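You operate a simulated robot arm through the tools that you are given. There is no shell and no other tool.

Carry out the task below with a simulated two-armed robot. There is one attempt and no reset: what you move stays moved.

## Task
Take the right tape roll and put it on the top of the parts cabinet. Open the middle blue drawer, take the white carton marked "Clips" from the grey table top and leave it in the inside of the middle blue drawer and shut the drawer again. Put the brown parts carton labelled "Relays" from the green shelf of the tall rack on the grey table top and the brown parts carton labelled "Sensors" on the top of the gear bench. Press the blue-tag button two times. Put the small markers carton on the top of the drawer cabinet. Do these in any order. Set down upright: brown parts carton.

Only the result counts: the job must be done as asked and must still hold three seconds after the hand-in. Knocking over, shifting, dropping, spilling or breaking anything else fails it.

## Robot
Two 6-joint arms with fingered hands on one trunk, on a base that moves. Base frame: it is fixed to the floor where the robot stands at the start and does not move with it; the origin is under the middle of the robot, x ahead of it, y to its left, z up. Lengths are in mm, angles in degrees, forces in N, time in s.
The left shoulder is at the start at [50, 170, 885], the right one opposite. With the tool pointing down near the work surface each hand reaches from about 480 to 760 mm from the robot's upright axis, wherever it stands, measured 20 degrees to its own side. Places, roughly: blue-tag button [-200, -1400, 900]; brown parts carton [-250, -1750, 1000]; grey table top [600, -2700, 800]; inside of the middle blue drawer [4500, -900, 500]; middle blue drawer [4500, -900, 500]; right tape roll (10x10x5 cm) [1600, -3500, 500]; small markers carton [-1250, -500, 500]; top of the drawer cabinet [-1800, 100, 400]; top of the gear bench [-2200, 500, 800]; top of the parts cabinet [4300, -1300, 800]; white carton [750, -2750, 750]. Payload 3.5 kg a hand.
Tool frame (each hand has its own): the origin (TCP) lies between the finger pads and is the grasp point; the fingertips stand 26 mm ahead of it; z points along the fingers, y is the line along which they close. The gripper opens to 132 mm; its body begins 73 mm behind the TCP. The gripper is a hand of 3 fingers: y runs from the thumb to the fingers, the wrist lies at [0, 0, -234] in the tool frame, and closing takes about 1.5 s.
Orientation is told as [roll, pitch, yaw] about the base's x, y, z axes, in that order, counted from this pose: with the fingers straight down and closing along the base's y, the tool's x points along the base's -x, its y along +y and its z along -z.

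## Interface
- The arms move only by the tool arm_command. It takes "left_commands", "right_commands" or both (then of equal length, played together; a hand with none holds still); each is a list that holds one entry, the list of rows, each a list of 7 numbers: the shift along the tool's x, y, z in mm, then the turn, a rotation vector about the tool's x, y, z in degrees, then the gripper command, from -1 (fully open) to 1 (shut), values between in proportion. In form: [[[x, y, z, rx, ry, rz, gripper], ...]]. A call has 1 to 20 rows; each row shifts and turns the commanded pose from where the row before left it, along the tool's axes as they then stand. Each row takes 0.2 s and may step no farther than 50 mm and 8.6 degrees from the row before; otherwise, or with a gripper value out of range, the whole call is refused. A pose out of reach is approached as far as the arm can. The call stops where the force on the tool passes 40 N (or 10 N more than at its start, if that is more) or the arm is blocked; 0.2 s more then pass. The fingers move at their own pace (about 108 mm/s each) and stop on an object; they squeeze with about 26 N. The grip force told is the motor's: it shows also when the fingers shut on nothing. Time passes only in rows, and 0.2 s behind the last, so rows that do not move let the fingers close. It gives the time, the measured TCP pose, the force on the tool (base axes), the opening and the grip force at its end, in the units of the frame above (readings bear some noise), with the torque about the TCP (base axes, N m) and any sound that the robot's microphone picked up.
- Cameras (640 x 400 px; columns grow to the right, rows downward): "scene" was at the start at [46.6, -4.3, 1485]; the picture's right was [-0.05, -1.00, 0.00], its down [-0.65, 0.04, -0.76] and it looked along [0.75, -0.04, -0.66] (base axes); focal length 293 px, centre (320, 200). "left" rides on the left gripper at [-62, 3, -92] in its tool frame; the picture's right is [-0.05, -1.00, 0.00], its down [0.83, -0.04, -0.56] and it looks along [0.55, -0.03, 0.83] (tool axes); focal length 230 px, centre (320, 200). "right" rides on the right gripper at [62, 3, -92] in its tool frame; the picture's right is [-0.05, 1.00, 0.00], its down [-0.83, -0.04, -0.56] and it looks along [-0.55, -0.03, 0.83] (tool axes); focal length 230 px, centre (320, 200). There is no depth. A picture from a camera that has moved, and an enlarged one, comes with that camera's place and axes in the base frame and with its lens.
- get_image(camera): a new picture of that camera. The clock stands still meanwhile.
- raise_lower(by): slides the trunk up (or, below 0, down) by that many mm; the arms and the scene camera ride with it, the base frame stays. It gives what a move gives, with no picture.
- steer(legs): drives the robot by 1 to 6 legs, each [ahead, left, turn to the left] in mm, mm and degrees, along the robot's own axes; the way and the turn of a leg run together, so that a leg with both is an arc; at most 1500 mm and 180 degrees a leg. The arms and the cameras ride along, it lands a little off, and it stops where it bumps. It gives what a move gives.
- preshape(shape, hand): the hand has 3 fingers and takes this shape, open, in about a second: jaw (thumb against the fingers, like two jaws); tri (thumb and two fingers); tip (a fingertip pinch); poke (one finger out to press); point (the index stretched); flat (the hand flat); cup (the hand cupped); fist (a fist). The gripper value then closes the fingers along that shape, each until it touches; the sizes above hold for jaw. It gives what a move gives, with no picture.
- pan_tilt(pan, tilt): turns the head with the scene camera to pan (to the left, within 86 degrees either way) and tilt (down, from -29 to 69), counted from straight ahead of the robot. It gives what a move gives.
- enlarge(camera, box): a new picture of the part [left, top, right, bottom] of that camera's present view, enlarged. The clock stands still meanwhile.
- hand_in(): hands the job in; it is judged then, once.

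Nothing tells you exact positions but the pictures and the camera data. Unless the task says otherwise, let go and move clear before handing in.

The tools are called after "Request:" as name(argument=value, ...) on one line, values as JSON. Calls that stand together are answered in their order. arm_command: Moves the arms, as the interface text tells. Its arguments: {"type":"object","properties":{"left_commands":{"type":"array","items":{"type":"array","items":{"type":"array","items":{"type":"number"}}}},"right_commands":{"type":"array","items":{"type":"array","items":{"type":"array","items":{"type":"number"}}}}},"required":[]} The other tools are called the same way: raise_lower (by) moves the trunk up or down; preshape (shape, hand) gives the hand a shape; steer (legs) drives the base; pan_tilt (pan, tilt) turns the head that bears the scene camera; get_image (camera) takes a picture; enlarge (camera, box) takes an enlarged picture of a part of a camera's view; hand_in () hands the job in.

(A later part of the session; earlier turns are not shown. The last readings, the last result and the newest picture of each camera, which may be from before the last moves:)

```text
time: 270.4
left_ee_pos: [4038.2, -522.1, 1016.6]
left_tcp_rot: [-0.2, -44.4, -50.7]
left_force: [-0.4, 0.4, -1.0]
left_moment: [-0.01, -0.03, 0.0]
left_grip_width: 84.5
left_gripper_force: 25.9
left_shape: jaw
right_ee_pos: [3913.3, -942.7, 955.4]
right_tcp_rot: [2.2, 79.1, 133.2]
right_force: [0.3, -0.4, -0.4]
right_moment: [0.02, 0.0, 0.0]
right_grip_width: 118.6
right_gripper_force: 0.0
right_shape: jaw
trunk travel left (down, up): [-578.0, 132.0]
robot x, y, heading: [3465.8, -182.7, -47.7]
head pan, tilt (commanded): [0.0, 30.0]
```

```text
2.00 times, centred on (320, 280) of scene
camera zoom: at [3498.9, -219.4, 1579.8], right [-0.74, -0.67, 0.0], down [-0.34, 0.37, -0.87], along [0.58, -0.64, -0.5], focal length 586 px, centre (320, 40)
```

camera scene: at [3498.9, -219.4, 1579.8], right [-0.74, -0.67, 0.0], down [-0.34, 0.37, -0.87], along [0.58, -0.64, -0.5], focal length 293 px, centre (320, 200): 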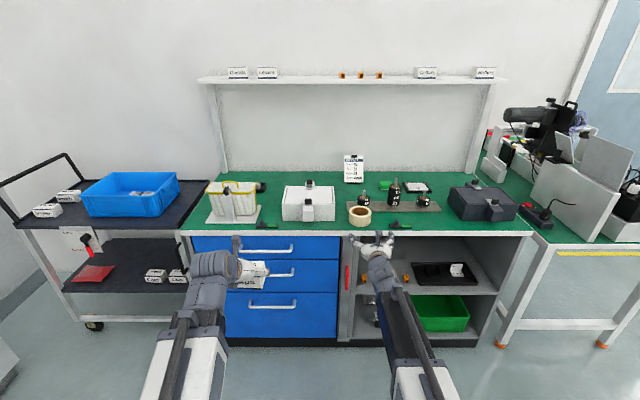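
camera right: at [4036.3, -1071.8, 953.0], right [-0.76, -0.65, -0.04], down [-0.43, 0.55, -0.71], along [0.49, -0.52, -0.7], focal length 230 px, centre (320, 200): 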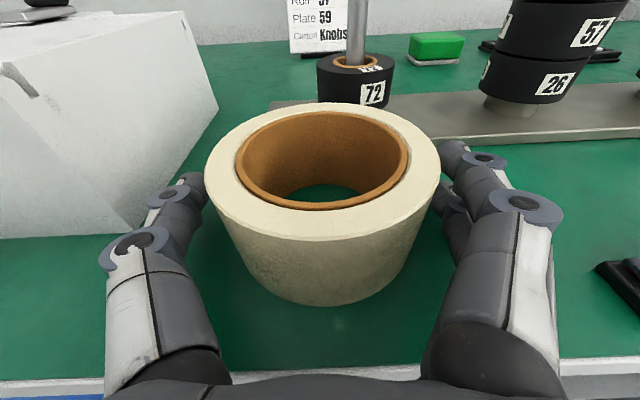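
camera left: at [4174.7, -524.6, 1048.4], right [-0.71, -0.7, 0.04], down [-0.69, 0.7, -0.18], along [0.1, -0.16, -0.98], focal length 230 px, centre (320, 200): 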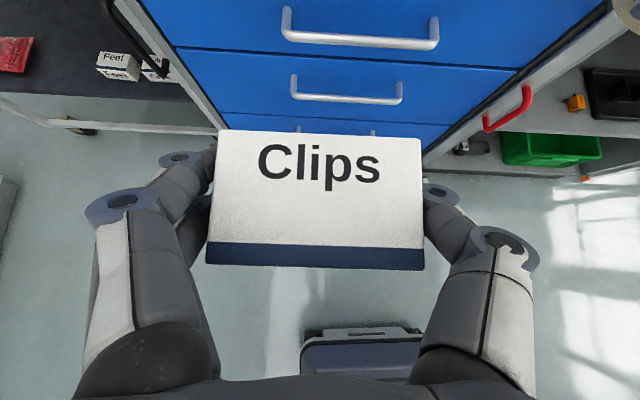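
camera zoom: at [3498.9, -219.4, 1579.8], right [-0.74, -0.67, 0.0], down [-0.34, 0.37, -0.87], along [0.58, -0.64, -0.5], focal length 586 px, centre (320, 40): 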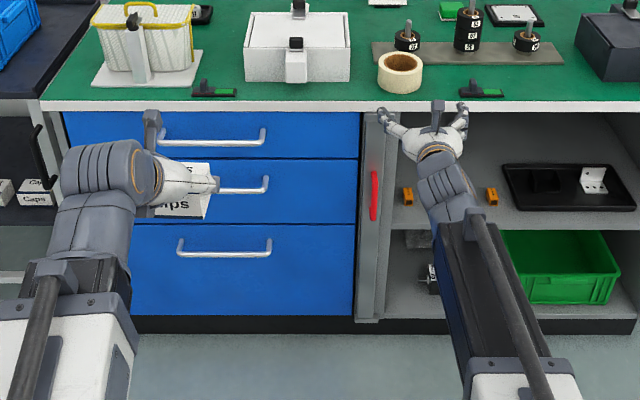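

The tape roll is on the cabinet top. Now for the drawer: I roll the right hand 90° so its fingers can close vertically on the horizontal handle, tilt it a bit down, and set its opening.

Request:
arm_command(right_commands=[[[0, 0, 0, 0, 0, -8.2, -0.5], [0, 0, 0, 0, 0, -8.2, -0.5], [0, 0, 0, 0, 0, -8.2, -0.5], [0, 0, 0, 0, 0, -8.2, -0.5], [0, 0, 0, 0, 0, -8.2, -0.5], [0, 0, 0, 0, 0, -8.2, -0.5], [0, 0, 0, 0, 0, -8.2, -0.5], [0, 0, 0, 0, 0, -8.2, -0.5], [0, 0, 0, 0, 0, -8.2, -0.5], [0, 0, 0, 0, 0, -8.2, -0.5], [0, 0, 0, 0, 0, -8, -0.5], [0, 0, -25, 6.3, 0, 0, -0.5], [0, 0, -25, 6.3, 0, 0, -0.5], [0, 0, -25, 6.3, 0, 0, -0.5]]])

Request:
raise_lower(by=-200)

Request:
get_image(camera="right")

Request:
get_image(camera="scene")

```text
time: 273.4
left_ee_pos: [4039.5, -522.0, 1016.2]
left_tcp_rot: [-0.3, -44.4, -50.8]
left_force: [0.1, 0.4, -0.9]
left_moment: [0.02, -0.02, -0.02]
left_grip_width: 84.6
left_gripper_force: 25.8
left_shape: jaw
right_ee_pos: [3866.7, -887.8, 976.9]
right_tcp_rot: [60.7, -9.6, -139.4]
right_force: [0.5, -0.1, -0.4]
right_moment: [-0.02, -0.01, -0.02]
right_grip_width: 99.0
right_gripper_force: 0.0
right_shape: jaw
right hand out of reach, approached as far as the arm can: row 12, 13, 14
trunk travel left (down, up): [-578.0, 132.0]
robot x, y, heading: [3461.5, -184.7, -47.7]
head pan, tilt (commanded): [0.0, 30.0]
```

```text
time: 275.5
left_ee_pos: [4039.3, -521.7, 815.5]
left_tcp_rot: [-0.2, -44.5, -50.6]
left_force: [-0.1, -0.1, -1.2]
left_moment: [0.03, 0.03, -0.01]
left_grip_width: 84.7
left_gripper_force: 25.9
left_shape: jaw
right_ee_pos: [3868.6, -887.5, 776.6]
right_tcp_rot: [60.9, -9.5, -139.2]
right_force: [-0.5, -0.3, 0.1]
right_moment: [0.0, -0.02, 0.03]
right_grip_width: 99.6
right_gripper_force: 0.1
right_shape: jaw
trunk travel left (down, up): [-378.0, 332.0]
robot x, y, heading: [3462.7, -183.7, -47.6]
head pan, tilt (commanded): [0.0, 30.0]
```

```text
taken
camera right: at [3868.4, -783.3, 813.5], right [0.39, -0.31, 0.87], down [-0.92, -0.13, 0.37], along [0.0, -0.94, -0.33], focal length 230 px, centre (320, 200)
```

right: 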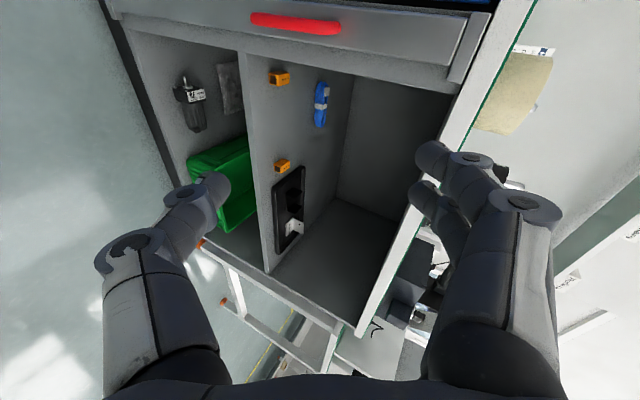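

```text
taken
camera scene: at [3499.2, -219.7, 1379.8], right [-0.74, -0.67, 0.0], down [-0.34, 0.37, -0.87], along [0.58, -0.64, -0.5], focal length 293 px, centre (320, 200)
```

scene: 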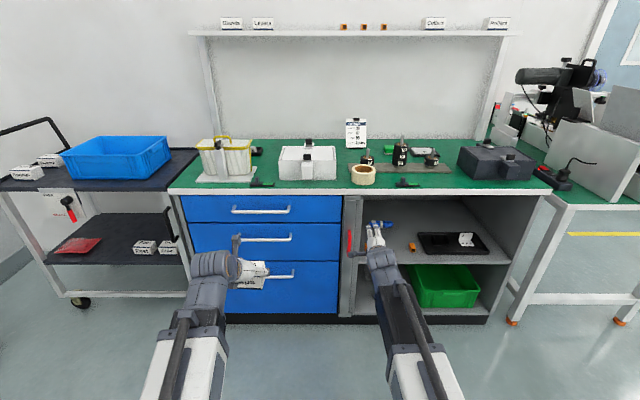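

Middle handle located at about (u 3493, v 2661, z 639), 242 mm wide. I correct the hand's roll, lower the trunk and slide over in front of it.

Request:
arm_command(right_commands=[[[0, 0, 0, 0.27, 3.25, 3.67, -0.5], [0, 0, 0, 0.27, 3.25, 3.67, -0.5], [0, 0, 0, 0, 0, 0, -0.5]]])

Request:
raise_lower(by=-89)

Request:
steer(legs=[[0, 414, 0.2], [90, 0, 0]])

Request:
get_image(camera="right")

Request:
get_image(camera="scene")

```text
time: 276.3
left_ee_pos: [4038.1, -522.9, 816.0]
left_tcp_rot: [-0.2, -44.4, -50.8]
left_force: [0.4, -0.1, -2.0]
left_moment: [0.02, 0.01, -0.02]
left_grip_width: 84.6
left_gripper_force: 26.2
left_shape: jaw
right_ee_pos: [3868.5, -887.6, 776.3]
right_tcp_rot: [61.0, -9.6, -139.2]
right_force: [-0.5, 0.6, 0.5]
right_moment: [-0.01, 0.0, 0.04]
right_grip_width: 99.0
right_gripper_force: 0.1
right_shape: jaw
right hand out of reach, approached as far as the arm can: row 1, 2
trunk travel left (down, up): [-378.0, 332.0]
robot x, y, heading: [3464.1, -184.9, -47.7]
head pan, tilt (commanded): [0.0, 30.0]
```

```text
time: 277.6
left_ee_pos: [4039.1, -522.3, 726.2]
left_tcp_rot: [-0.3, -44.4, -50.7]
left_force: [-0.2, 0.2, -2.1]
left_moment: [-0.04, -0.01, -0.02]
left_grip_width: 84.5
left_gripper_force: 25.4
left_shape: jaw
right_ee_pos: [3867.8, -889.0, 688.3]
right_tcp_rot: [60.9, -9.6, -139.3]
right_force: [0.0, 0.2, 0.0]
right_moment: [-0.01, 0.02, -0.01]
right_grip_width: 99.4
right_gripper_force: 0.1
right_shape: jaw
trunk travel left (down, up): [-289.0, 421.0]
robot x, y, heading: [3464.2, -182.6, -47.7]
head pan, tilt (commanded): [0.0, 30.0]
```

```text
time: 280.8
left_ee_pos: [4403.8, -306.9, 727.2]
left_tcp_rot: [-0.3, -44.4, -50.3]
left_force: [-0.2, 0.0, -2.0]
left_moment: [-0.02, -0.02, 0.0]
left_grip_width: 84.3
left_gripper_force: 25.6
left_shape: jaw
right_ee_pos: [4234.3, -674.0, 687.5]
right_tcp_rot: [60.9, -9.6, -139.0]
right_force: [0.0, -0.3, -0.1]
right_moment: [0.01, -0.05, -0.01]
right_grip_width: 99.3
right_gripper_force: 0.0
right_shape: jaw
trunk travel left (down, up): [-289.0, 421.0]
robot x, y, heading: [3824.4, 31.3, -47.2]
head pan, tilt (commanded): [0.0, 30.0]
```

```text
taken
camera right: at [4235.0, -569.6, 724.5], right [0.39, -0.31, 0.87], down [-0.92, -0.13, 0.37], along [0.0, -0.94, -0.33], focal length 230 px, centre (320, 200)
```

right: 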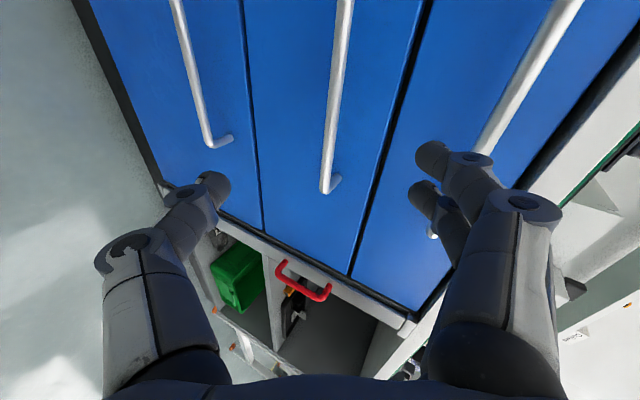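

```text
taken
camera scene: at [3862.7, -8.0, 1290.8], right [-0.74, -0.68, 0.0], down [-0.34, 0.37, -0.87], along [0.59, -0.64, -0.5], focal length 293 px, centre (320, 200)
```

scene: 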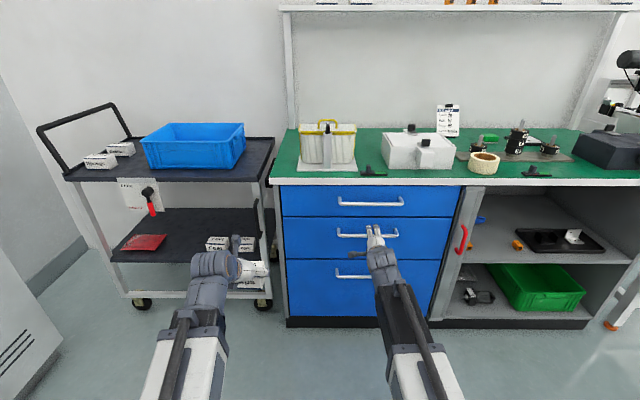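

The hand's closing axis now stands across the bar. I narrow it to ~50 mm, and approach the handle with base and trunk in small steps.

Request:
arm_command(right_commands=[[[0, 0, 0, 0, 0, 0, 0.2], [0, 0, 0, 0, 0, 0, 0.2], [0, 0, 0, 0, 0, 0, 0.2], [0, 0, 0, 0, 0, 0, 0.2]]])

Request:
raise_lower(by=15)

Request:
steer(legs=[[60, 0, 0]])

Request:
raise_lower(by=-28)

Request:
get_image(camera="right")

Request:
enlarge(camera="scene", box=[300, 160, 460, 260])

```text
time: 281.8
left_ee_pos: [4404.1, -307.8, 726.4]
left_tcp_rot: [-0.1, -44.4, -50.4]
left_force: [0.2, 0.1, -1.4]
left_moment: [-0.03, 0.04, 0.03]
left_grip_width: 84.6
left_gripper_force: 26.1
left_shape: jaw
right_ee_pos: [4235.9, -674.9, 686.6]
right_tcp_rot: [60.9, -9.6, -139.0]
right_force: [0.0, -0.4, 1.0]
right_moment: [-0.01, 0.01, 0.02]
right_grip_width: 53.2
right_gripper_force: 0.1
right_shape: jaw
trunk travel left (down, up): [-289.0, 421.0]
robot x, y, heading: [3827.5, 26.8, -47.2]
head pan, tilt (commanded): [0.0, 30.0]
```

```text
time: 282.4
left_ee_pos: [4403.9, -308.2, 741.9]
left_tcp_rot: [-0.2, -44.5, -50.3]
left_force: [-0.6, -0.7, -1.5]
left_moment: [0.02, 0.0, -0.01]
left_grip_width: 84.9
left_gripper_force: 26.1
left_shape: jaw
right_ee_pos: [4235.0, -675.0, 702.4]
right_tcp_rot: [60.9, -9.7, -139.0]
right_force: [0.5, -0.6, -0.1]
right_moment: [0.02, 0.03, 0.0]
right_grip_width: 53.6
right_gripper_force: 0.0
right_shape: jaw
trunk travel left (down, up): [-304.0, 406.0]
robot x, y, heading: [3826.8, 26.2, -47.3]
head pan, tilt (commanded): [0.0, 30.0]
```

```text
time: 283.4
left_ee_pos: [4443.7, -349.7, 742.0]
left_tcp_rot: [-0.2, -44.4, -50.3]
left_force: [0.3, -0.6, -1.8]
left_moment: [0.02, -0.01, 0.0]
left_grip_width: 84.5
left_gripper_force: 25.7
left_shape: jaw
right_ee_pos: [4274.2, -717.7, 701.6]
right_tcp_rot: [60.9, -9.6, -139.0]
right_force: [-0.6, 0.0, -0.5]
right_moment: [0.01, 0.03, 0.01]
right_grip_width: 53.6
right_gripper_force: 0.1
right_shape: jaw
trunk travel left (down, up): [-304.0, 406.0]
robot x, y, heading: [3867.8, -15.8, -47.2]
head pan, tilt (commanded): [0.0, 30.0]
```

```text
time: 284.1
left_ee_pos: [4443.3, -348.9, 713.4]
left_tcp_rot: [-0.2, -44.5, -50.4]
left_force: [0.8, 0.7, -0.7]
left_moment: [0.0, 0.02, 0.0]
left_grip_width: 84.7
left_gripper_force: 26.2
left_shape: jaw
right_ee_pos: [4274.3, -716.5, 675.0]
right_tcp_rot: [60.9, -9.6, -139.0]
right_force: [0.1, 0.0, -0.3]
right_moment: [0.01, 0.01, -0.01]
right_grip_width: 53.4
right_gripper_force: 0.1
right_shape: jaw
trunk travel left (down, up): [-276.0, 434.0]
robot x, y, heading: [3858.9, -15.8, -47.2]
head pan, tilt (commanded): [0.0, 30.0]
```

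```text
taken
camera right: at [4274.5, -612.2, 711.4], right [0.39, -0.31, 0.87], down [-0.92, -0.13, 0.37], along [0.0, -0.94, -0.33], focal length 230 px, centre (320, 200)
```

right: 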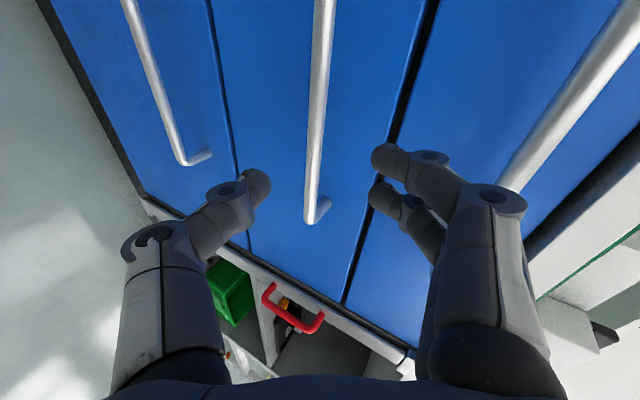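

```text
4.00 times, centred on (380, 210) of scene
camera zoom: at [3902.1, -50.8, 1277.7], right [-0.74, -0.68, 0.0], down [-0.34, 0.37, -0.87], along [0.59, -0.64, -0.5], focal length 1173 px, centre (80, 160)
```

zoom: 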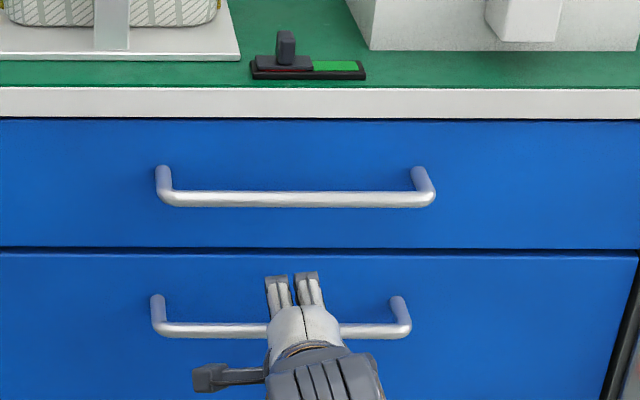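

The bar passes between thumb and fingers, and the gap behind it is ~45 mm. I advance the last 60 mm in two steps and then close.

Request:
steer(legs=[[35, 0, 0]])

Request:
raise_lower(by=-18)

Request:
steer(legs=[[26, 0, 0]])

Request:
raise_lower(by=-14)

Request:
get_image(camera="right")

Request:
enlarge(camera="scene", box=[300, 160, 460, 260])

```text
time: 285.0
left_ee_pos: [4468.8, -375.3, 714.3]
left_tcp_rot: [-0.1, -44.4, -50.3]
left_force: [0.4, 0.1, -1.5]
left_moment: [0.01, -0.02, -0.01]
left_grip_width: 84.4
left_gripper_force: 25.6
left_shape: jaw
right_ee_pos: [4299.5, -742.1, 674.1]
right_tcp_rot: [60.8, -9.6, -139.1]
right_force: [-0.2, -0.8, 0.3]
right_moment: [-0.03, 0.03, -0.01]
right_grip_width: 53.1
right_gripper_force: 0.0
right_shape: jaw
trunk travel left (down, up): [-276.0, 434.0]
robot x, y, heading: [3885.2, -36.9, -47.3]
head pan, tilt (commanded): [0.0, 30.0]
```

```text
time: 285.6
left_ee_pos: [4465.9, -375.7, 694.3]
left_tcp_rot: [-0.2, -44.4, -50.4]
left_force: [-0.7, 0.2, -1.2]
left_moment: [-0.01, -0.02, -0.01]
left_grip_width: 84.7
left_gripper_force: 25.7
left_shape: jaw
right_ee_pos: [4298.6, -743.7, 657.8]
right_tcp_rot: [60.9, -9.6, -139.1]
right_force: [0.9, 0.4, 0.1]
right_moment: [-0.02, 0.02, -0.01]
right_grip_width: 53.5
right_gripper_force: 0.0
right_shape: jaw
trunk travel left (down, up): [-258.0, 452.0]
robot x, y, heading: [3887.8, -36.5, -47.3]
head pan, tilt (commanded): [0.0, 30.0]
```

```text
time: 286.4
left_ee_pos: [4485.2, -392.2, 695.0]
left_tcp_rot: [-0.3, -44.4, -50.3]
left_force: [-0.5, 0.4, -0.7]
left_moment: [0.01, -0.01, 0.06]
left_grip_width: 84.4
left_gripper_force: 26.1
left_shape: jaw
right_ee_pos: [4316.2, -761.3, 657.3]
right_tcp_rot: [60.9, -9.5, -139.0]
right_force: [-0.3, -0.1, 0.2]
right_moment: [-0.01, -0.01, -0.02]
right_grip_width: 53.0
right_gripper_force: 0.1
right_shape: jaw
trunk travel left (down, up): [-258.0, 452.0]
robot x, y, heading: [3905.0, -58.7, -47.3]
head pan, tilt (commanded): [0.0, 30.0]
```

```text
time: 287.1
left_ee_pos: [4485.0, -393.2, 681.9]
left_tcp_rot: [-0.2, -44.4, -50.3]
left_force: [-0.6, 0.2, -1.9]
left_moment: [0.0, 0.01, 0.02]
left_grip_width: 84.7
left_gripper_force: 25.8
left_shape: jaw
right_ee_pos: [4317.2, -760.4, 643.1]
right_tcp_rot: [61.0, -9.7, -138.9]
right_force: [-0.3, -0.3, -0.3]
right_moment: [-0.02, 0.0, 0.05]
right_grip_width: 53.2
right_gripper_force: 0.0
right_shape: jaw
trunk travel left (down, up): [-244.0, 466.0]
robot x, y, heading: [3905.3, -59.5, -47.3]
head pan, tilt (commanded): [0.0, 30.0]
```

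```text
taken
camera right: at [4316.2, -656.1, 679.4], right [0.39, -0.3, 0.87], down [-0.92, -0.13, 0.37], along [0.0, -0.94, -0.33], focal length 230 px, centre (320, 200)
```

right: 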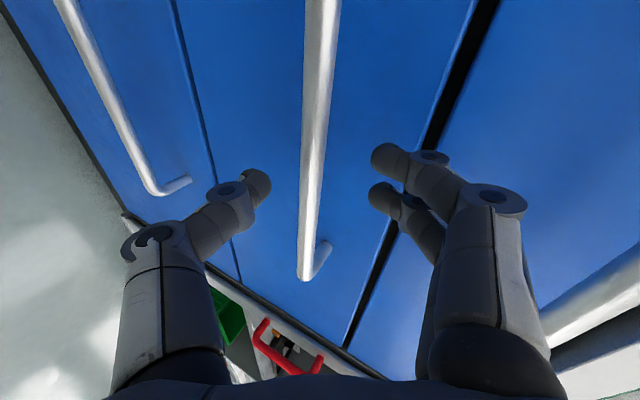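

```text
4.00 times, centred on (380, 210) of scene
camera zoom: at [3943.1, -95.1, 1245.7], right [-0.73, -0.68, 0.0], down [-0.34, 0.37, -0.87], along [0.59, -0.64, -0.5], focal length 1173 px, centre (80, 160)
```

zoom: 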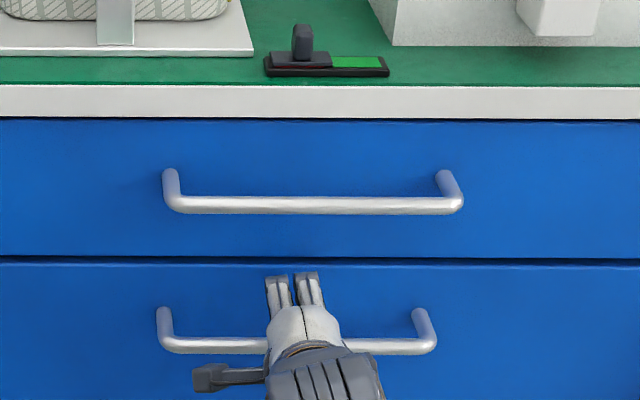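

The bar lies between the pads. I close the hand on it.

Request:
arm_command(right_commands=[[[0, 0, 0, 0, 0, 0, 0.6], [0, 0, 0, 0, 0, 0, 1], [0, 0, 0, 0, 0, 0, 1], [0, 0, 0, 0, 0, 0, 1], [0, 0, 0, 0, 0, 0, 1]]])

Request:
get_image(camera="right")

```text
time: 288.3
left_ee_pos: [4483.9, -392.6, 681.9]
left_tcp_rot: [-0.1, -44.5, -50.3]
left_force: [-0.1, -0.2, -2.1]
left_moment: [-0.03, -0.01, 0.04]
left_grip_width: 84.7
left_gripper_force: 26.1
left_shape: jaw
right_ee_pos: [4314.1, -760.8, 643.7]
right_tcp_rot: [61.0, -9.6, -139.0]
right_force: [-8.6, 9.8, 4.9]
right_moment: [0.18, -0.01, -0.05]
right_grip_width: 0.0
right_gripper_force: 26.1
right_shape: jaw
trunk travel left (down, up): [-244.0, 466.0]
robot x, y, heading: [3901.5, -59.4, -47.3]
head pan, tilt (commanded): [0.0, 30.0]
```

```text
taken
camera right: at [4315.5, -655.5, 680.2], right [0.39, -0.3, 0.87], down [-0.92, -0.13, 0.37], along [0.0, -0.94, -0.33], focal length 230 px, centre (320, 200)
```

right: 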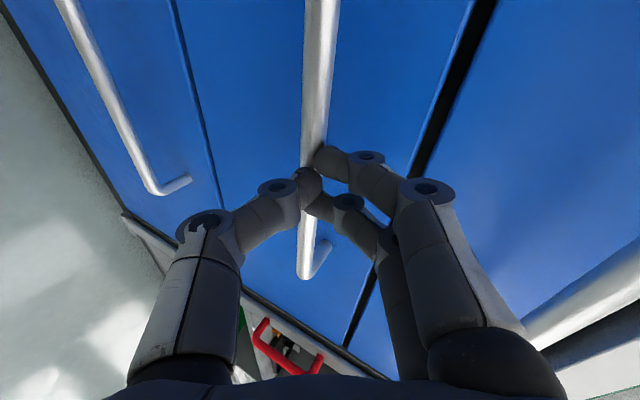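

The fingertips closed just short of the bar, so it is ~20 mm further in. I reopen, advance 20 mm and 10 mm down, and close again.

Request:
arm_command(right_commands=[[[0, 0, 0, 0, 0, 0, 0.2], [0, 0, 0, 0, 0, 0, 0.2], [0, 0, 0, 0, 0, 0, 0.2], [0, 0, 0, 0, 0, 0, 0.2]]])

Request:
steer(legs=[[21, 0, 0]])

Request:
raise_lower(by=-10)

Request:
get_image(camera="right")

```text
time: 289.3
left_ee_pos: [4485.7, -393.4, 681.8]
left_tcp_rot: [-0.3, -44.3, -50.3]
left_force: [0.8, 0.0, -1.3]
left_moment: [-0.02, -0.01, 0.01]
left_grip_width: 84.7
left_gripper_force: 26.1
left_shape: jaw
right_ee_pos: [4316.2, -761.2, 642.5]
right_tcp_rot: [60.9, -9.6, -138.9]
right_force: [0.5, -0.8, -0.6]
right_moment: [0.0, 0.01, 0.04]
right_grip_width: 52.3
right_gripper_force: 0.1
right_shape: jaw
trunk travel left (down, up): [-244.0, 466.0]
robot x, y, heading: [3907.1, -57.6, -47.4]
head pan, tilt (commanded): [0.0, 30.0]
```

```text
time: 290.1
left_ee_pos: [4499.3, -409.8, 681.8]
left_tcp_rot: [-0.1, -44.5, -50.2]
left_force: [-0.3, 0.1, -1.5]
left_moment: [0.01, -0.01, -0.04]
left_grip_width: 84.8
left_gripper_force: 26.2
left_shape: jaw
right_ee_pos: [4331.5, -777.1, 642.3]
right_tcp_rot: [61.0, -9.6, -138.9]
right_force: [-0.1, -0.6, 0.4]
right_moment: [0.01, -0.01, 0.01]
right_grip_width: 52.5
right_gripper_force: 0.0
right_shape: jaw
trunk travel left (down, up): [-244.0, 466.0]
robot x, y, heading: [3921.0, -77.3, -47.5]
head pan, tilt (commanded): [0.0, 30.0]
```

```text
time: 290.6
left_ee_pos: [4497.1, -410.0, 672.0]
left_tcp_rot: [-0.1, -44.3, -50.4]
left_force: [-0.2, -0.3, -2.3]
left_moment: [0.01, -0.02, -0.02]
left_grip_width: 84.5
left_gripper_force: 25.9
left_shape: jaw
right_ee_pos: [4330.0, -775.9, 633.0]
right_tcp_rot: [60.9, -9.6, -139.0]
right_force: [-0.4, 0.3, 0.0]
right_moment: [0.01, 0.0, 0.03]
right_grip_width: 52.6
right_gripper_force: 0.1
right_shape: jaw
trunk travel left (down, up): [-234.0, 476.0]
robot x, y, heading: [3922.3, -76.7, -47.3]
head pan, tilt (commanded): [0.0, 30.0]
```

```text
taken
camera right: at [4330.5, -671.6, 669.4], right [0.39, -0.3, 0.87], down [-0.92, -0.13, 0.37], along [0.0, -0.94, -0.33], focal length 230 px, centre (320, 200)
```

right: 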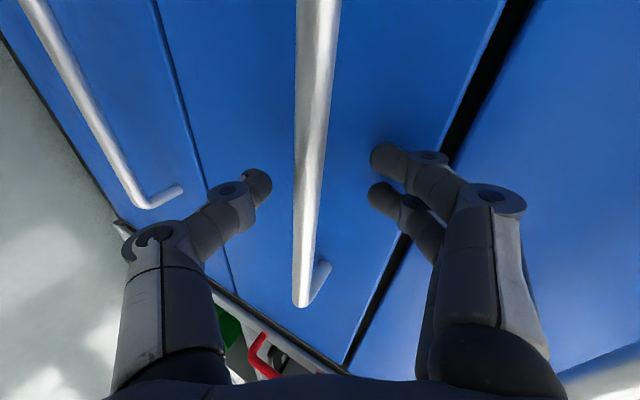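

Now the bar should be between the pads. I close again.

Request:
arm_command(right_commands=[[[0, 0, 0, 0, 0, 0, 0.6], [0, 0, 0, 0, 0, 0, 1], [0, 0, 0, 0, 0, 0, 1], [0, 0, 0, 0, 0, 0, 1], [0, 0, 0, 0, 0, 0, 1]]])

Request:
get_image(camera="right")

```text
time: 291.8
left_ee_pos: [4498.4, -409.0, 671.4]
left_tcp_rot: [-0.2, -44.3, -50.3]
left_force: [0.3, 0.2, -1.8]
left_moment: [0.02, -0.01, -0.02]
left_grip_width: 84.7
left_gripper_force: 25.8
left_shape: jaw
right_ee_pos: [4330.3, -776.9, 631.5]
right_tcp_rot: [60.8, -9.6, -138.9]
right_force: [2.8, -3.2, -7.8]
right_moment: [-0.01, -0.01, 0.0]
right_grip_width: 0.0
right_gripper_force: 26.1
right_shape: jaw
trunk travel left (down, up): [-234.0, 476.0]
robot x, y, heading: [3919.0, -74.5, -47.2]
head pan, tilt (commanded): [0.0, 30.0]
```

```text
taken
camera right: at [4330.8, -672.0, 668.3], right [0.39, -0.31, 0.87], down [-0.92, -0.13, 0.37], along [0.0, -0.94, -0.33], focal length 230 px, centre (320, 200)
```

right: 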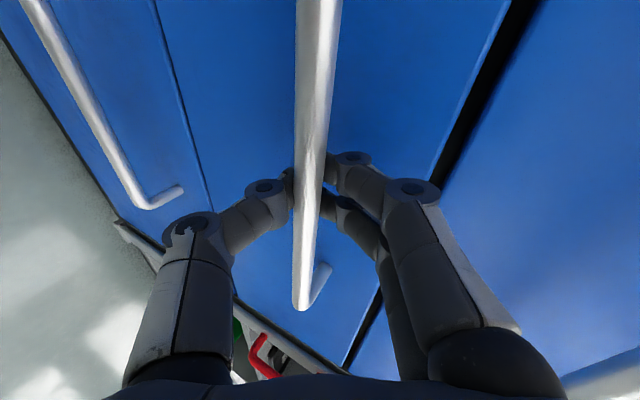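

The thumb and fingers have met behind the bar, so the handle is hooked. I pull by backing the robot, first 120 mm, and look.

Request:
steer(legs=[[-120, 0, 0]])

Request:
get_image(camera="scene")

Request:
get_image(camera="right")

```text
time: 293.1
left_ee_pos: [4417.4, -321.3, 670.6]
left_tcp_rot: [-0.2, -44.3, -50.4]
left_force: [0.1, -0.2, -2.1]
left_moment: [0.01, 0.02, 0.03]
left_grip_width: 84.8
left_gripper_force: 26.3
left_shape: jaw
right_ee_pos: [4249.9, -686.9, 631.8]
right_tcp_rot: [60.7, -9.5, -138.9]
right_force: [4.3, 1.9, -9.9]
right_moment: [0.11, -0.02, -0.06]
right_grip_width: 0.0
right_gripper_force: 26.3
right_shape: jaw
trunk travel left (down, up): [-234.0, 476.0]
robot x, y, heading: [3839.4, 15.5, -47.1]
head pan, tilt (commanded): [0.0, 30.0]
```

```text
taken
camera scene: at [3876.1, -22.5, 1235.7], right [-0.73, -0.68, 0.0], down [-0.34, 0.37, -0.87], along [0.59, -0.64, -0.5], focal length 293 px, centre (320, 200)
```

scene: 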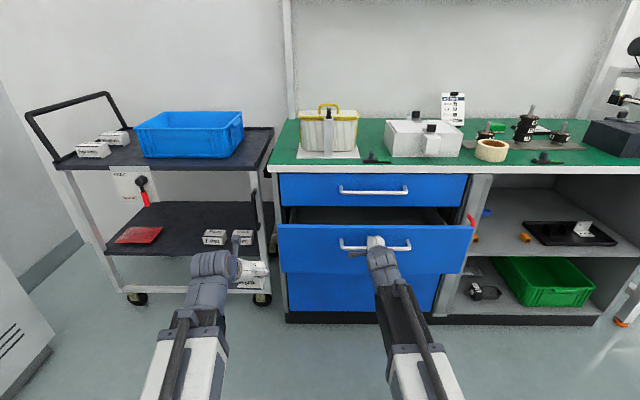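

```text
taken
camera right: at [4249.4, -582.7, 668.6], right [0.39, -0.31, 0.87], down [-0.92, -0.13, 0.37], along [0.0, -0.94, -0.33], focal length 230 px, centre (320, 200)
```

right: 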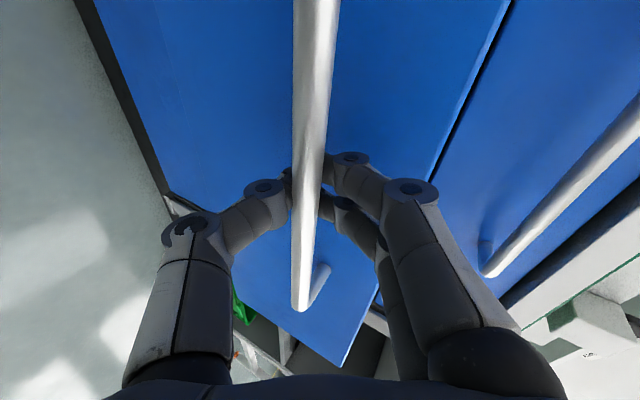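

The middle drawer follows. I pull a further 150 mm.

Request:
steer(legs=[[-150, 0, 0]])

Request:
get_image(camera="scene")

Request:
enlarge(camera="scene", box=[240, 150, 496, 310])

```text
time: 294.4
left_ee_pos: [4316.6, -212.2, 670.4]
left_tcp_rot: [-0.2, -44.2, -50.4]
left_force: [-0.2, 0.0, -1.3]
left_moment: [-0.04, -0.01, -0.01]
left_grip_width: 84.4
left_gripper_force: 25.8
left_shape: jaw
right_ee_pos: [4148.3, -577.1, 630.6]
right_tcp_rot: [60.8, -9.5, -138.9]
right_force: [15.3, 11.9, -16.4]
right_moment: [0.23, -0.17, 0.07]
right_grip_width: 0.0
right_gripper_force: 26.3
right_shape: jaw
trunk travel left (down, up): [-234.0, 476.0]
robot x, y, heading: [3742.6, 125.3, -47.5]
head pan, tilt (commanded): [0.0, 30.0]
```

```text
taken
camera scene: at [3775.7, 87.4, 1235.6], right [-0.74, -0.68, 0.0], down [-0.34, 0.37, -0.87], along [0.59, -0.64, -0.5], focal length 293 px, centre (320, 200)
```

scene: 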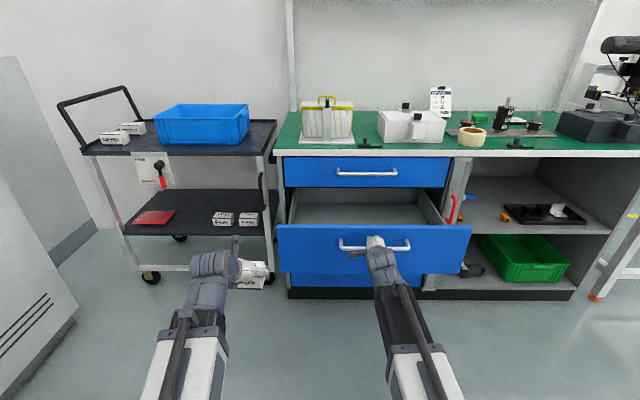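

```text
2.50 times, centred on (368, 230) of scene
camera zoom: at [3775.7, 87.4, 1235.6], right [-0.74, -0.68, 0.0], down [-0.34, 0.37, -0.87], along [0.59, -0.64, -0.5], focal length 733 px, centre (200, 125)
```

zoom: 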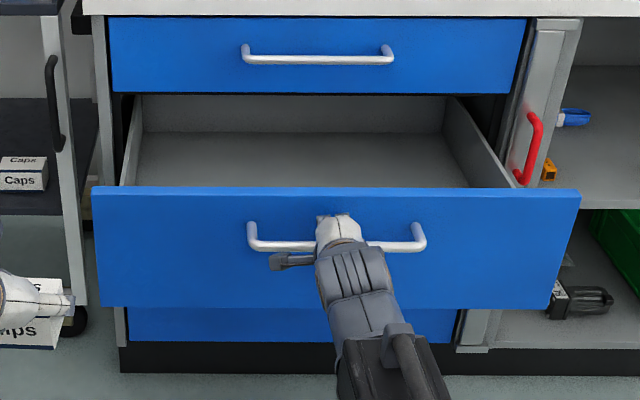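

Drawer is open ~270 mm and empty. I open the right hand and draw it back off the handle.

Request:
arm_command(right_commands=[[[0, 0, 0, 0, 0, 0, 0.6], [0, 0, 0, 0, 0, 0, 0.1], [0, 0, 0, 0, 0, 0, 0], [0, 0, 0, 0, 0, 0, 0], [0, 0, 0, 0, 0, 0, 0]]])

Request:
get_image(camera="right")

```text
time: 295.6
left_ee_pos: [4315.4, -210.9, 671.4]
left_tcp_rot: [-0.2, -44.4, -50.4]
left_force: [0.0, -1.0, -2.5]
left_moment: [0.02, 0.03, 0.03]
left_grip_width: 84.6
left_gripper_force: 26.1
left_shape: jaw
right_ee_pos: [4148.0, -578.1, 631.4]
right_tcp_rot: [60.8, -9.6, -138.9]
right_force: [-1.9, 0.7, -0.1]
right_moment: [-0.06, -0.05, -0.02]
right_grip_width: 64.4
right_gripper_force: 0.1
right_shape: jaw
trunk travel left (down, up): [-234.0, 476.0]
robot x, y, heading: [3738.6, 123.8, -47.2]
head pan, tilt (commanded): [0.0, 30.0]
```

```text
taken
camera right: at [4147.2, -472.7, 669.0], right [0.39, -0.31, 0.87], down [-0.92, -0.13, 0.37], along [0.0, -0.94, -0.33], focal length 230 px, centre (320, 200)
```

right: 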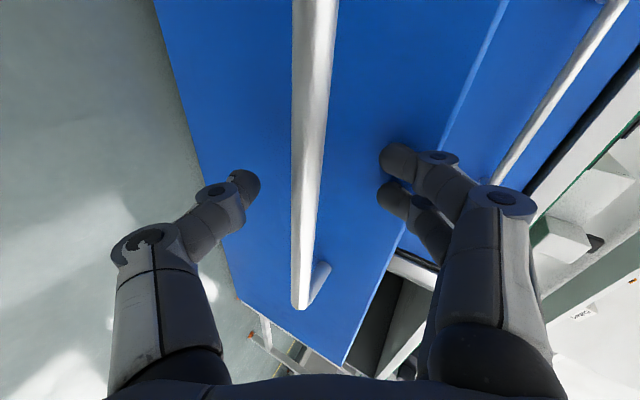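

The bar is free between the fingers; I back the robot 100 mm to clear the handle.

Request:
steer(legs=[[-100, 0, 0]])

Request:
get_image(camera="right")

Request:
get_image(camera="scene")

```text
time: 296.8
left_ee_pos: [4247.7, -137.2, 671.5]
left_tcp_rot: [-0.2, -44.3, -50.5]
left_force: [0.8, 0.3, -2.2]
left_moment: [0.0, 0.0, 0.01]
left_grip_width: 84.6
left_gripper_force: 25.8
left_shape: jaw
right_ee_pos: [4079.2, -503.4, 632.5]
right_tcp_rot: [60.8, -9.5, -138.9]
right_force: [-0.1, 0.0, 0.2]
right_moment: [0.03, 0.01, 0.0]
right_grip_width: 65.2
right_gripper_force: 0.1
right_shape: jaw
trunk travel left (down, up): [-234.0, 476.0]
robot x, y, heading: [3665.8, 201.5, -47.2]
head pan, tilt (commanded): [0.0, 30.0]
```

```text
taken
camera right: at [4078.4, -398.4, 668.8], right [0.39, -0.31, 0.87], down [-0.92, -0.13, 0.37], along [0.0, -0.94, -0.33], focal length 230 px, centre (320, 200)
```

right: 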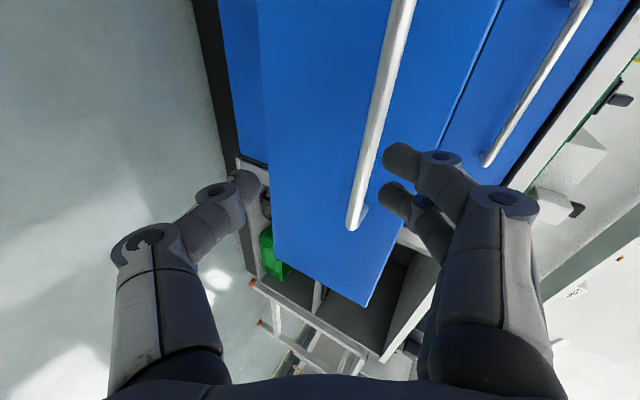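

```text
taken
camera scene: at [3705.6, 162.4, 1235.7], right [-0.74, -0.68, 0.0], down [-0.34, 0.37, -0.87], along [0.59, -0.64, -0.5], focal length 293 px, centre (320, 200)
```

scene: 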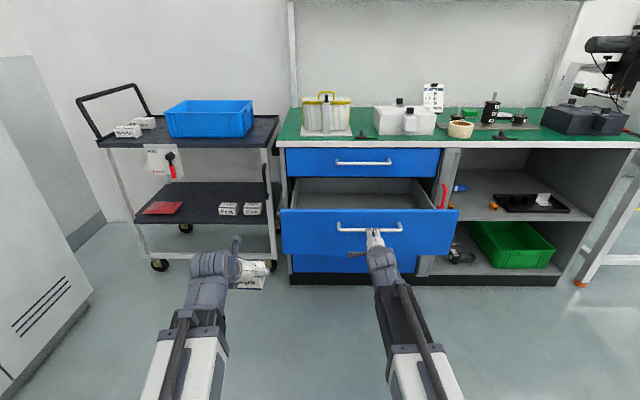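

The drawer stays open. Now I tuck the right arm in, steepen the left hand to ~30° from vertical, and raise the trunk so Clips will clear the drawer front.

Request:
arm_command(right_commands=[[[0, -1.6, -42, 8, 0, 0, 0], [0, -7.4, -41.4, 8, 0, 0, 0], [0, -13.1, -39.9, 8, 0, 0, 0], [0, -18.5, -37.8, 8, 0, 0, 0], [0, -23.6, -34.8, 8, 0, 0, 0], [0, -28.2, -31.1, 0, 0, 0, 0], [0, -28.2, -31.1, 0, 0, 0, 0]]], left_commands=[[[0, 0, 0, 0, 4.8, 0, 0.2], [0, 0, 0, 0, 4.8, 0, 0.2], [0, 0, 0, 0, 4.8, 0, 0.2], [0, 0, 0, 0, 0, 0, 0.2], [0, 0, 0, 0, 0, 0, 0.2], [0, 0, 0, 0, 0, 0, 0.2], [0, 0, 0, 0, 0, 0, 0.2]]])

Request:
raise_lower(by=120)

Request:
get_image(camera="scene")

Request:
get_image(camera="left")

```text
time: 298.4
left_ee_pos: [4247.0, -137.5, 670.5]
left_tcp_rot: [0.0, -29.9, -50.5]
left_force: [0.3, -0.4, -1.5]
left_moment: [0.04, -0.03, 0.0]
left_grip_width: 84.7
left_gripper_force: 26.0
left_shape: jaw
right_ee_pos: [3948.5, -253.8, 770.2]
right_tcp_rot: [21.0, -10.6, -139.3]
right_force: [0.5, 0.6, 0.2]
right_moment: [-0.03, 0.02, -0.01]
right_grip_width: 65.5
right_gripper_force: 0.0
right_shape: jaw
right hand out of reach, approached as far as the arm can: row 1, 2, 3, 4, 5, 6, 7
trunk travel left (down, up): [-234.0, 476.0]
robot x, y, heading: [3669.3, 199.2, -47.4]
head pan, tilt (commanded): [0.0, 30.0]
```

```text
time: 299.9
left_ee_pos: [4245.6, -137.1, 791.8]
left_tcp_rot: [-0.1, -30.0, -50.4]
left_force: [0.2, 0.1, -1.6]
left_moment: [-0.02, 0.01, 0.0]
left_grip_width: 84.5
left_gripper_force: 26.4
left_shape: jaw
right_ee_pos: [3949.2, -254.4, 889.3]
right_tcp_rot: [21.1, -10.5, -139.2]
right_force: [-0.8, -0.3, 0.0]
right_moment: [-0.03, 0.0, 0.04]
right_grip_width: 65.6
right_gripper_force: 0.0
right_shape: jaw
trunk travel left (down, up): [-354.0, 356.0]
robot x, y, heading: [3668.8, 199.1, -47.3]
head pan, tilt (commanded): [0.0, 30.0]
```

```text
taken
camera scene: at [3705.6, 162.4, 1355.7], right [-0.74, -0.68, 0.0], down [-0.34, 0.37, -0.87], along [0.59, -0.64, -0.5], focal length 293 px, centre (320, 200)
```

scene: 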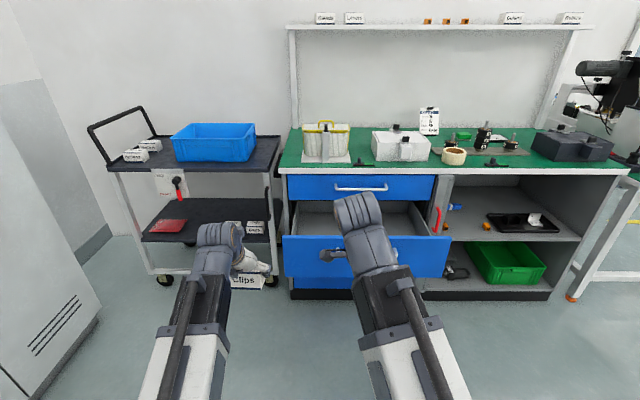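

```text
taken
camera left: at [4253.7, -140.0, 903.6], right [-0.74, -0.67, 0.03], down [-0.67, 0.74, 0.07], along [-0.07, 0.03, -1.0], focal length 230 px, centre (320, 200)
```

left: 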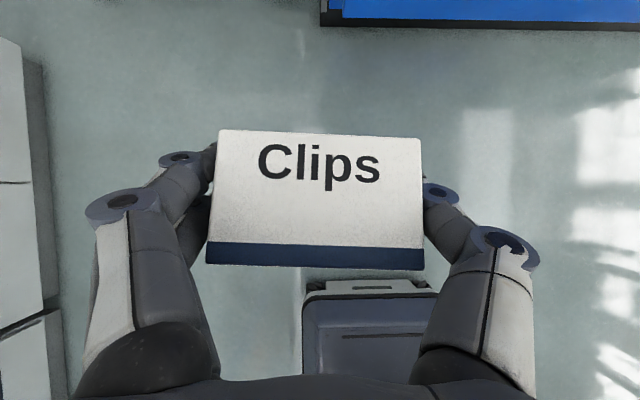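

Right arm is tucked. I slide right so that Clips lines up with the drawer's middle and drive forward over it.

Request:
steer(legs=[[0, -372, 0], [385, 0, 0]])

Request:
pan_tilt(pan=5, tilt=45)

Request:
get_image(camera="scene")

Request:
get_image(camera="left")

```text
time: 304.2
left_ee_pos: [4240.7, -653.3, 791.6]
left_tcp_rot: [-0.1, -30.0, -49.6]
left_force: [0.4, -0.3, -1.0]
left_moment: [-0.02, 0.02, -0.05]
left_grip_width: 84.6
left_gripper_force: 25.4
left_shape: jaw
right_ee_pos: [3947.2, -776.7, 888.5]
right_tcp_rot: [21.2, -10.5, -138.6]
right_force: [0.0, 0.4, -0.9]
right_moment: [0.01, -0.01, 0.0]
right_grip_width: 65.7
right_gripper_force: 0.0
right_shape: jaw
trunk travel left (down, up): [-354.0, 356.0]
robot x, y, heading: [3662.6, -323.5, -46.5]
head pan, tilt (commanded): [0.0, 30.0]
```

```text
time: 305.0
left_ee_pos: [4242.7, -653.6, 792.1]
left_tcp_rot: [-0.1, -29.9, -49.7]
left_force: [-0.2, 0.0, -1.8]
left_moment: [0.0, -0.01, -0.01]
left_grip_width: 84.9
left_gripper_force: 26.1
left_shape: jaw
right_ee_pos: [3947.4, -775.6, 889.0]
right_tcp_rot: [21.2, -10.5, -138.5]
right_force: [0.2, 0.4, -0.5]
right_moment: [0.01, 0.03, -0.02]
right_grip_width: 65.5
right_gripper_force: 0.1
right_shape: jaw
trunk travel left (down, up): [-354.0, 356.0]
robot x, y, heading: [3663.2, -324.3, -46.2]
head pan, tilt (commanded): [5.0, 45.0]
```

```text
taken
camera scene: at [3696.5, -349.8, 1333.2], right [-0.66, -0.75, 0.0], down [-0.53, 0.47, -0.71], along [0.53, -0.47, -0.71], focal length 293 px, centre (320, 200)
```

scene: 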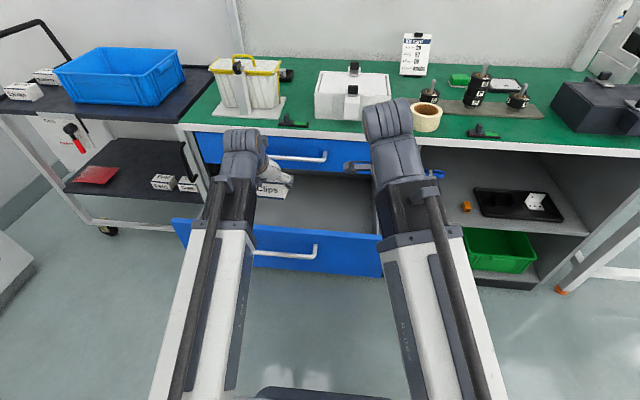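

```text
taken
camera left: at [4250.1, -656.5, 903.6], right [-0.73, -0.68, 0.03], down [-0.68, 0.73, 0.07], along [-0.07, 0.03, -1.0], focal length 230 px, centre (320, 200)
```

left: 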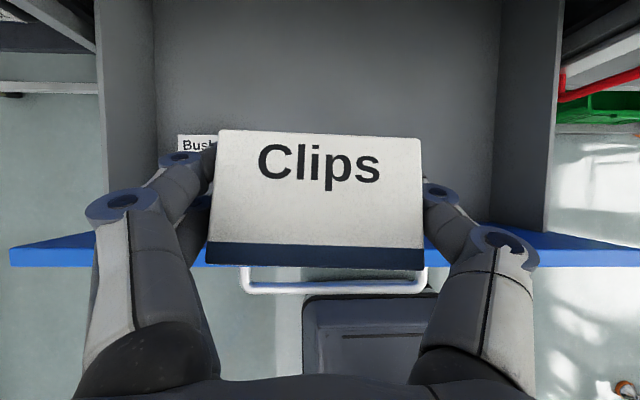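

There is another small carton ("Bush…") at the drawer's front left, so I'll set Clips further right. I shift right ~90 mm and check the floor there.

Request:
steer(legs=[[0, -90, -1.2]])

Request:
get_image(camera="left")

Request:
enlarge(camera="scene", box=[160, 120, 416, 280])

```text
time: 306.1
left_ee_pos: [4166.6, -728.5, 791.6]
left_tcp_rot: [0.0, -29.8, -50.9]
left_force: [-1.3, 0.1, -2.2]
left_moment: [-0.06, 0.0, 0.01]
left_grip_width: 84.6
left_gripper_force: 25.6
left_shape: jaw
right_ee_pos: [3869.0, -844.0, 889.8]
right_tcp_rot: [21.1, -10.6, -139.9]
right_force: [-0.1, 0.0, 0.5]
right_moment: [-0.01, -0.01, 0.02]
right_grip_width: 65.8
right_gripper_force: 0.2
right_shape: jaw
trunk travel left (down, up): [-354.0, 356.0]
robot x, y, heading: [3595.3, -388.3, -47.9]
head pan, tilt (commanded): [5.0, 45.0]
```

```text
taken
camera left: at [4174.7, -732.0, 903.6], right [-0.75, -0.66, 0.03], down [-0.66, 0.75, 0.07], along [-0.07, 0.03, -1.0], focal length 230 px, centre (320, 200)
```

left: 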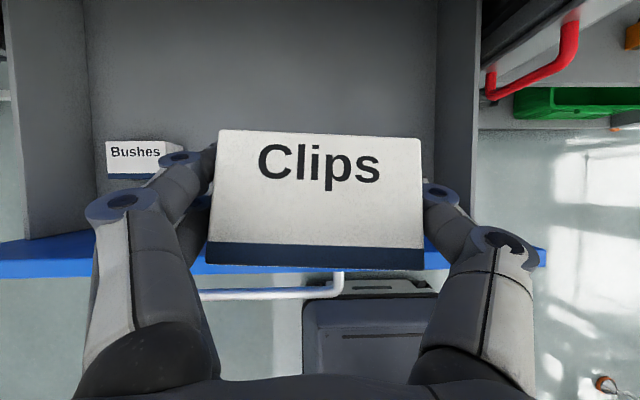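

```text
2.50 times, centred on (288, 200) of scene
camera zoom: at [3628.0, -413.4, 1333.1], right [-0.68, -0.73, 0.0], down [-0.52, 0.48, -0.71], along [0.52, -0.48, -0.71], focal length 733 px, centre (400, 200)
```

zoom: 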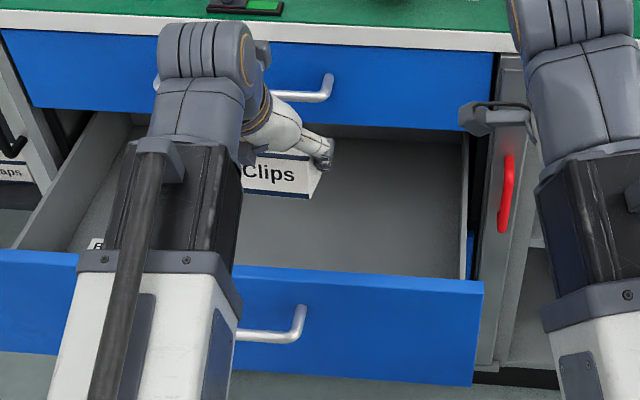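

The floor on the right is empty; Bushes is ~270 mm away. I move 85 mm forward so Clips is well inside, then lower it with the arm.

Request:
steer(legs=[[85, 0, 0.4]])

Request:
arm_command(left_commands=[[[20, 0, 34.6, 0, 0, 0, 0.2], [20, 0, 34.6, 0, 0, 0, 0.2], [20, 0, 34.6, 0, 0, 0, 0.2], [20, 0, 34.6, 0, 0, 0, 0.2]]])

Request:
get_image(camera="left")

Request:
enlarge(camera="scene", box=[160, 120, 416, 280])

```text
time: 307.2
left_ee_pos: [4224.0, -786.7, 791.7]
left_tcp_rot: [-0.1, -29.9, -50.7]
left_force: [0.4, -0.9, -2.2]
left_moment: [-0.04, 0.0, -0.01]
left_grip_width: 84.7
left_gripper_force: 25.9
left_shape: jaw
right_ee_pos: [3927.9, -903.3, 889.7]
right_tcp_rot: [21.1, -10.4, -139.4]
right_force: [1.3, -0.2, 0.9]
right_moment: [-0.01, -0.02, -0.01]
right_grip_width: 65.8
right_gripper_force: 0.1
right_shape: jaw
trunk travel left (down, up): [-354.0, 356.0]
robot x, y, heading: [3647.9, -447.5, -47.5]
head pan, tilt (commanded): [5.0, 45.0]
```

```text
time: 308.2
left_ee_pos: [4224.5, -789.5, 632.6]
left_tcp_rot: [-0.3, -29.9, -50.5]
left_force: [-0.3, -0.6, -1.7]
left_moment: [0.0, 0.02, -0.02]
left_grip_width: 84.5
left_gripper_force: 26.1
left_shape: jaw
right_ee_pos: [3927.4, -903.6, 890.2]
right_tcp_rot: [21.1, -10.4, -139.4]
right_force: [0.1, -0.3, -0.4]
right_moment: [0.01, 0.03, 0.01]
right_grip_width: 65.6
right_gripper_force: 0.0
right_shape: jaw
trunk travel left (down, up): [-354.0, 356.0]
robot x, y, heading: [3650.1, -446.8, -47.8]
head pan, tilt (commanded): [5.0, 45.0]
```

```text
taken
camera left: at [4231.4, -792.4, 744.3], right [-0.74, -0.67, 0.03], down [-0.67, 0.74, 0.07], along [-0.07, 0.03, -1.0], focal length 230 px, centre (320, 200)
```

left: 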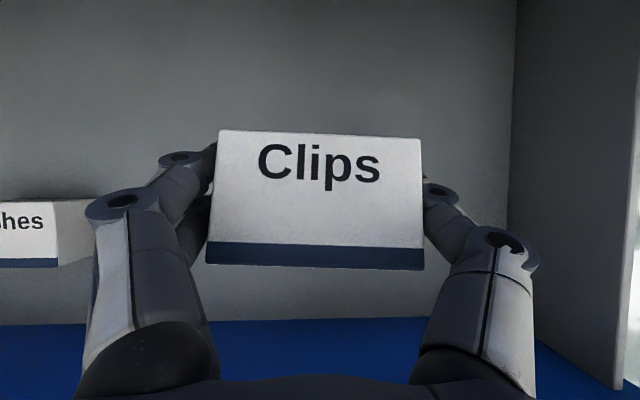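

```text
2.50 times, centred on (288, 200) of scene
camera zoom: at [3683.6, -474.5, 1333.2], right [-0.68, -0.74, 0.0], down [-0.52, 0.48, -0.71], along [0.52, -0.48, -0.71], focal length 733 px, centre (400, 200)
```

zoom: 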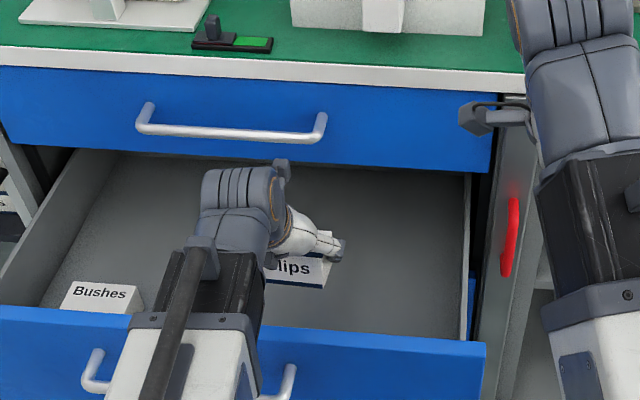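

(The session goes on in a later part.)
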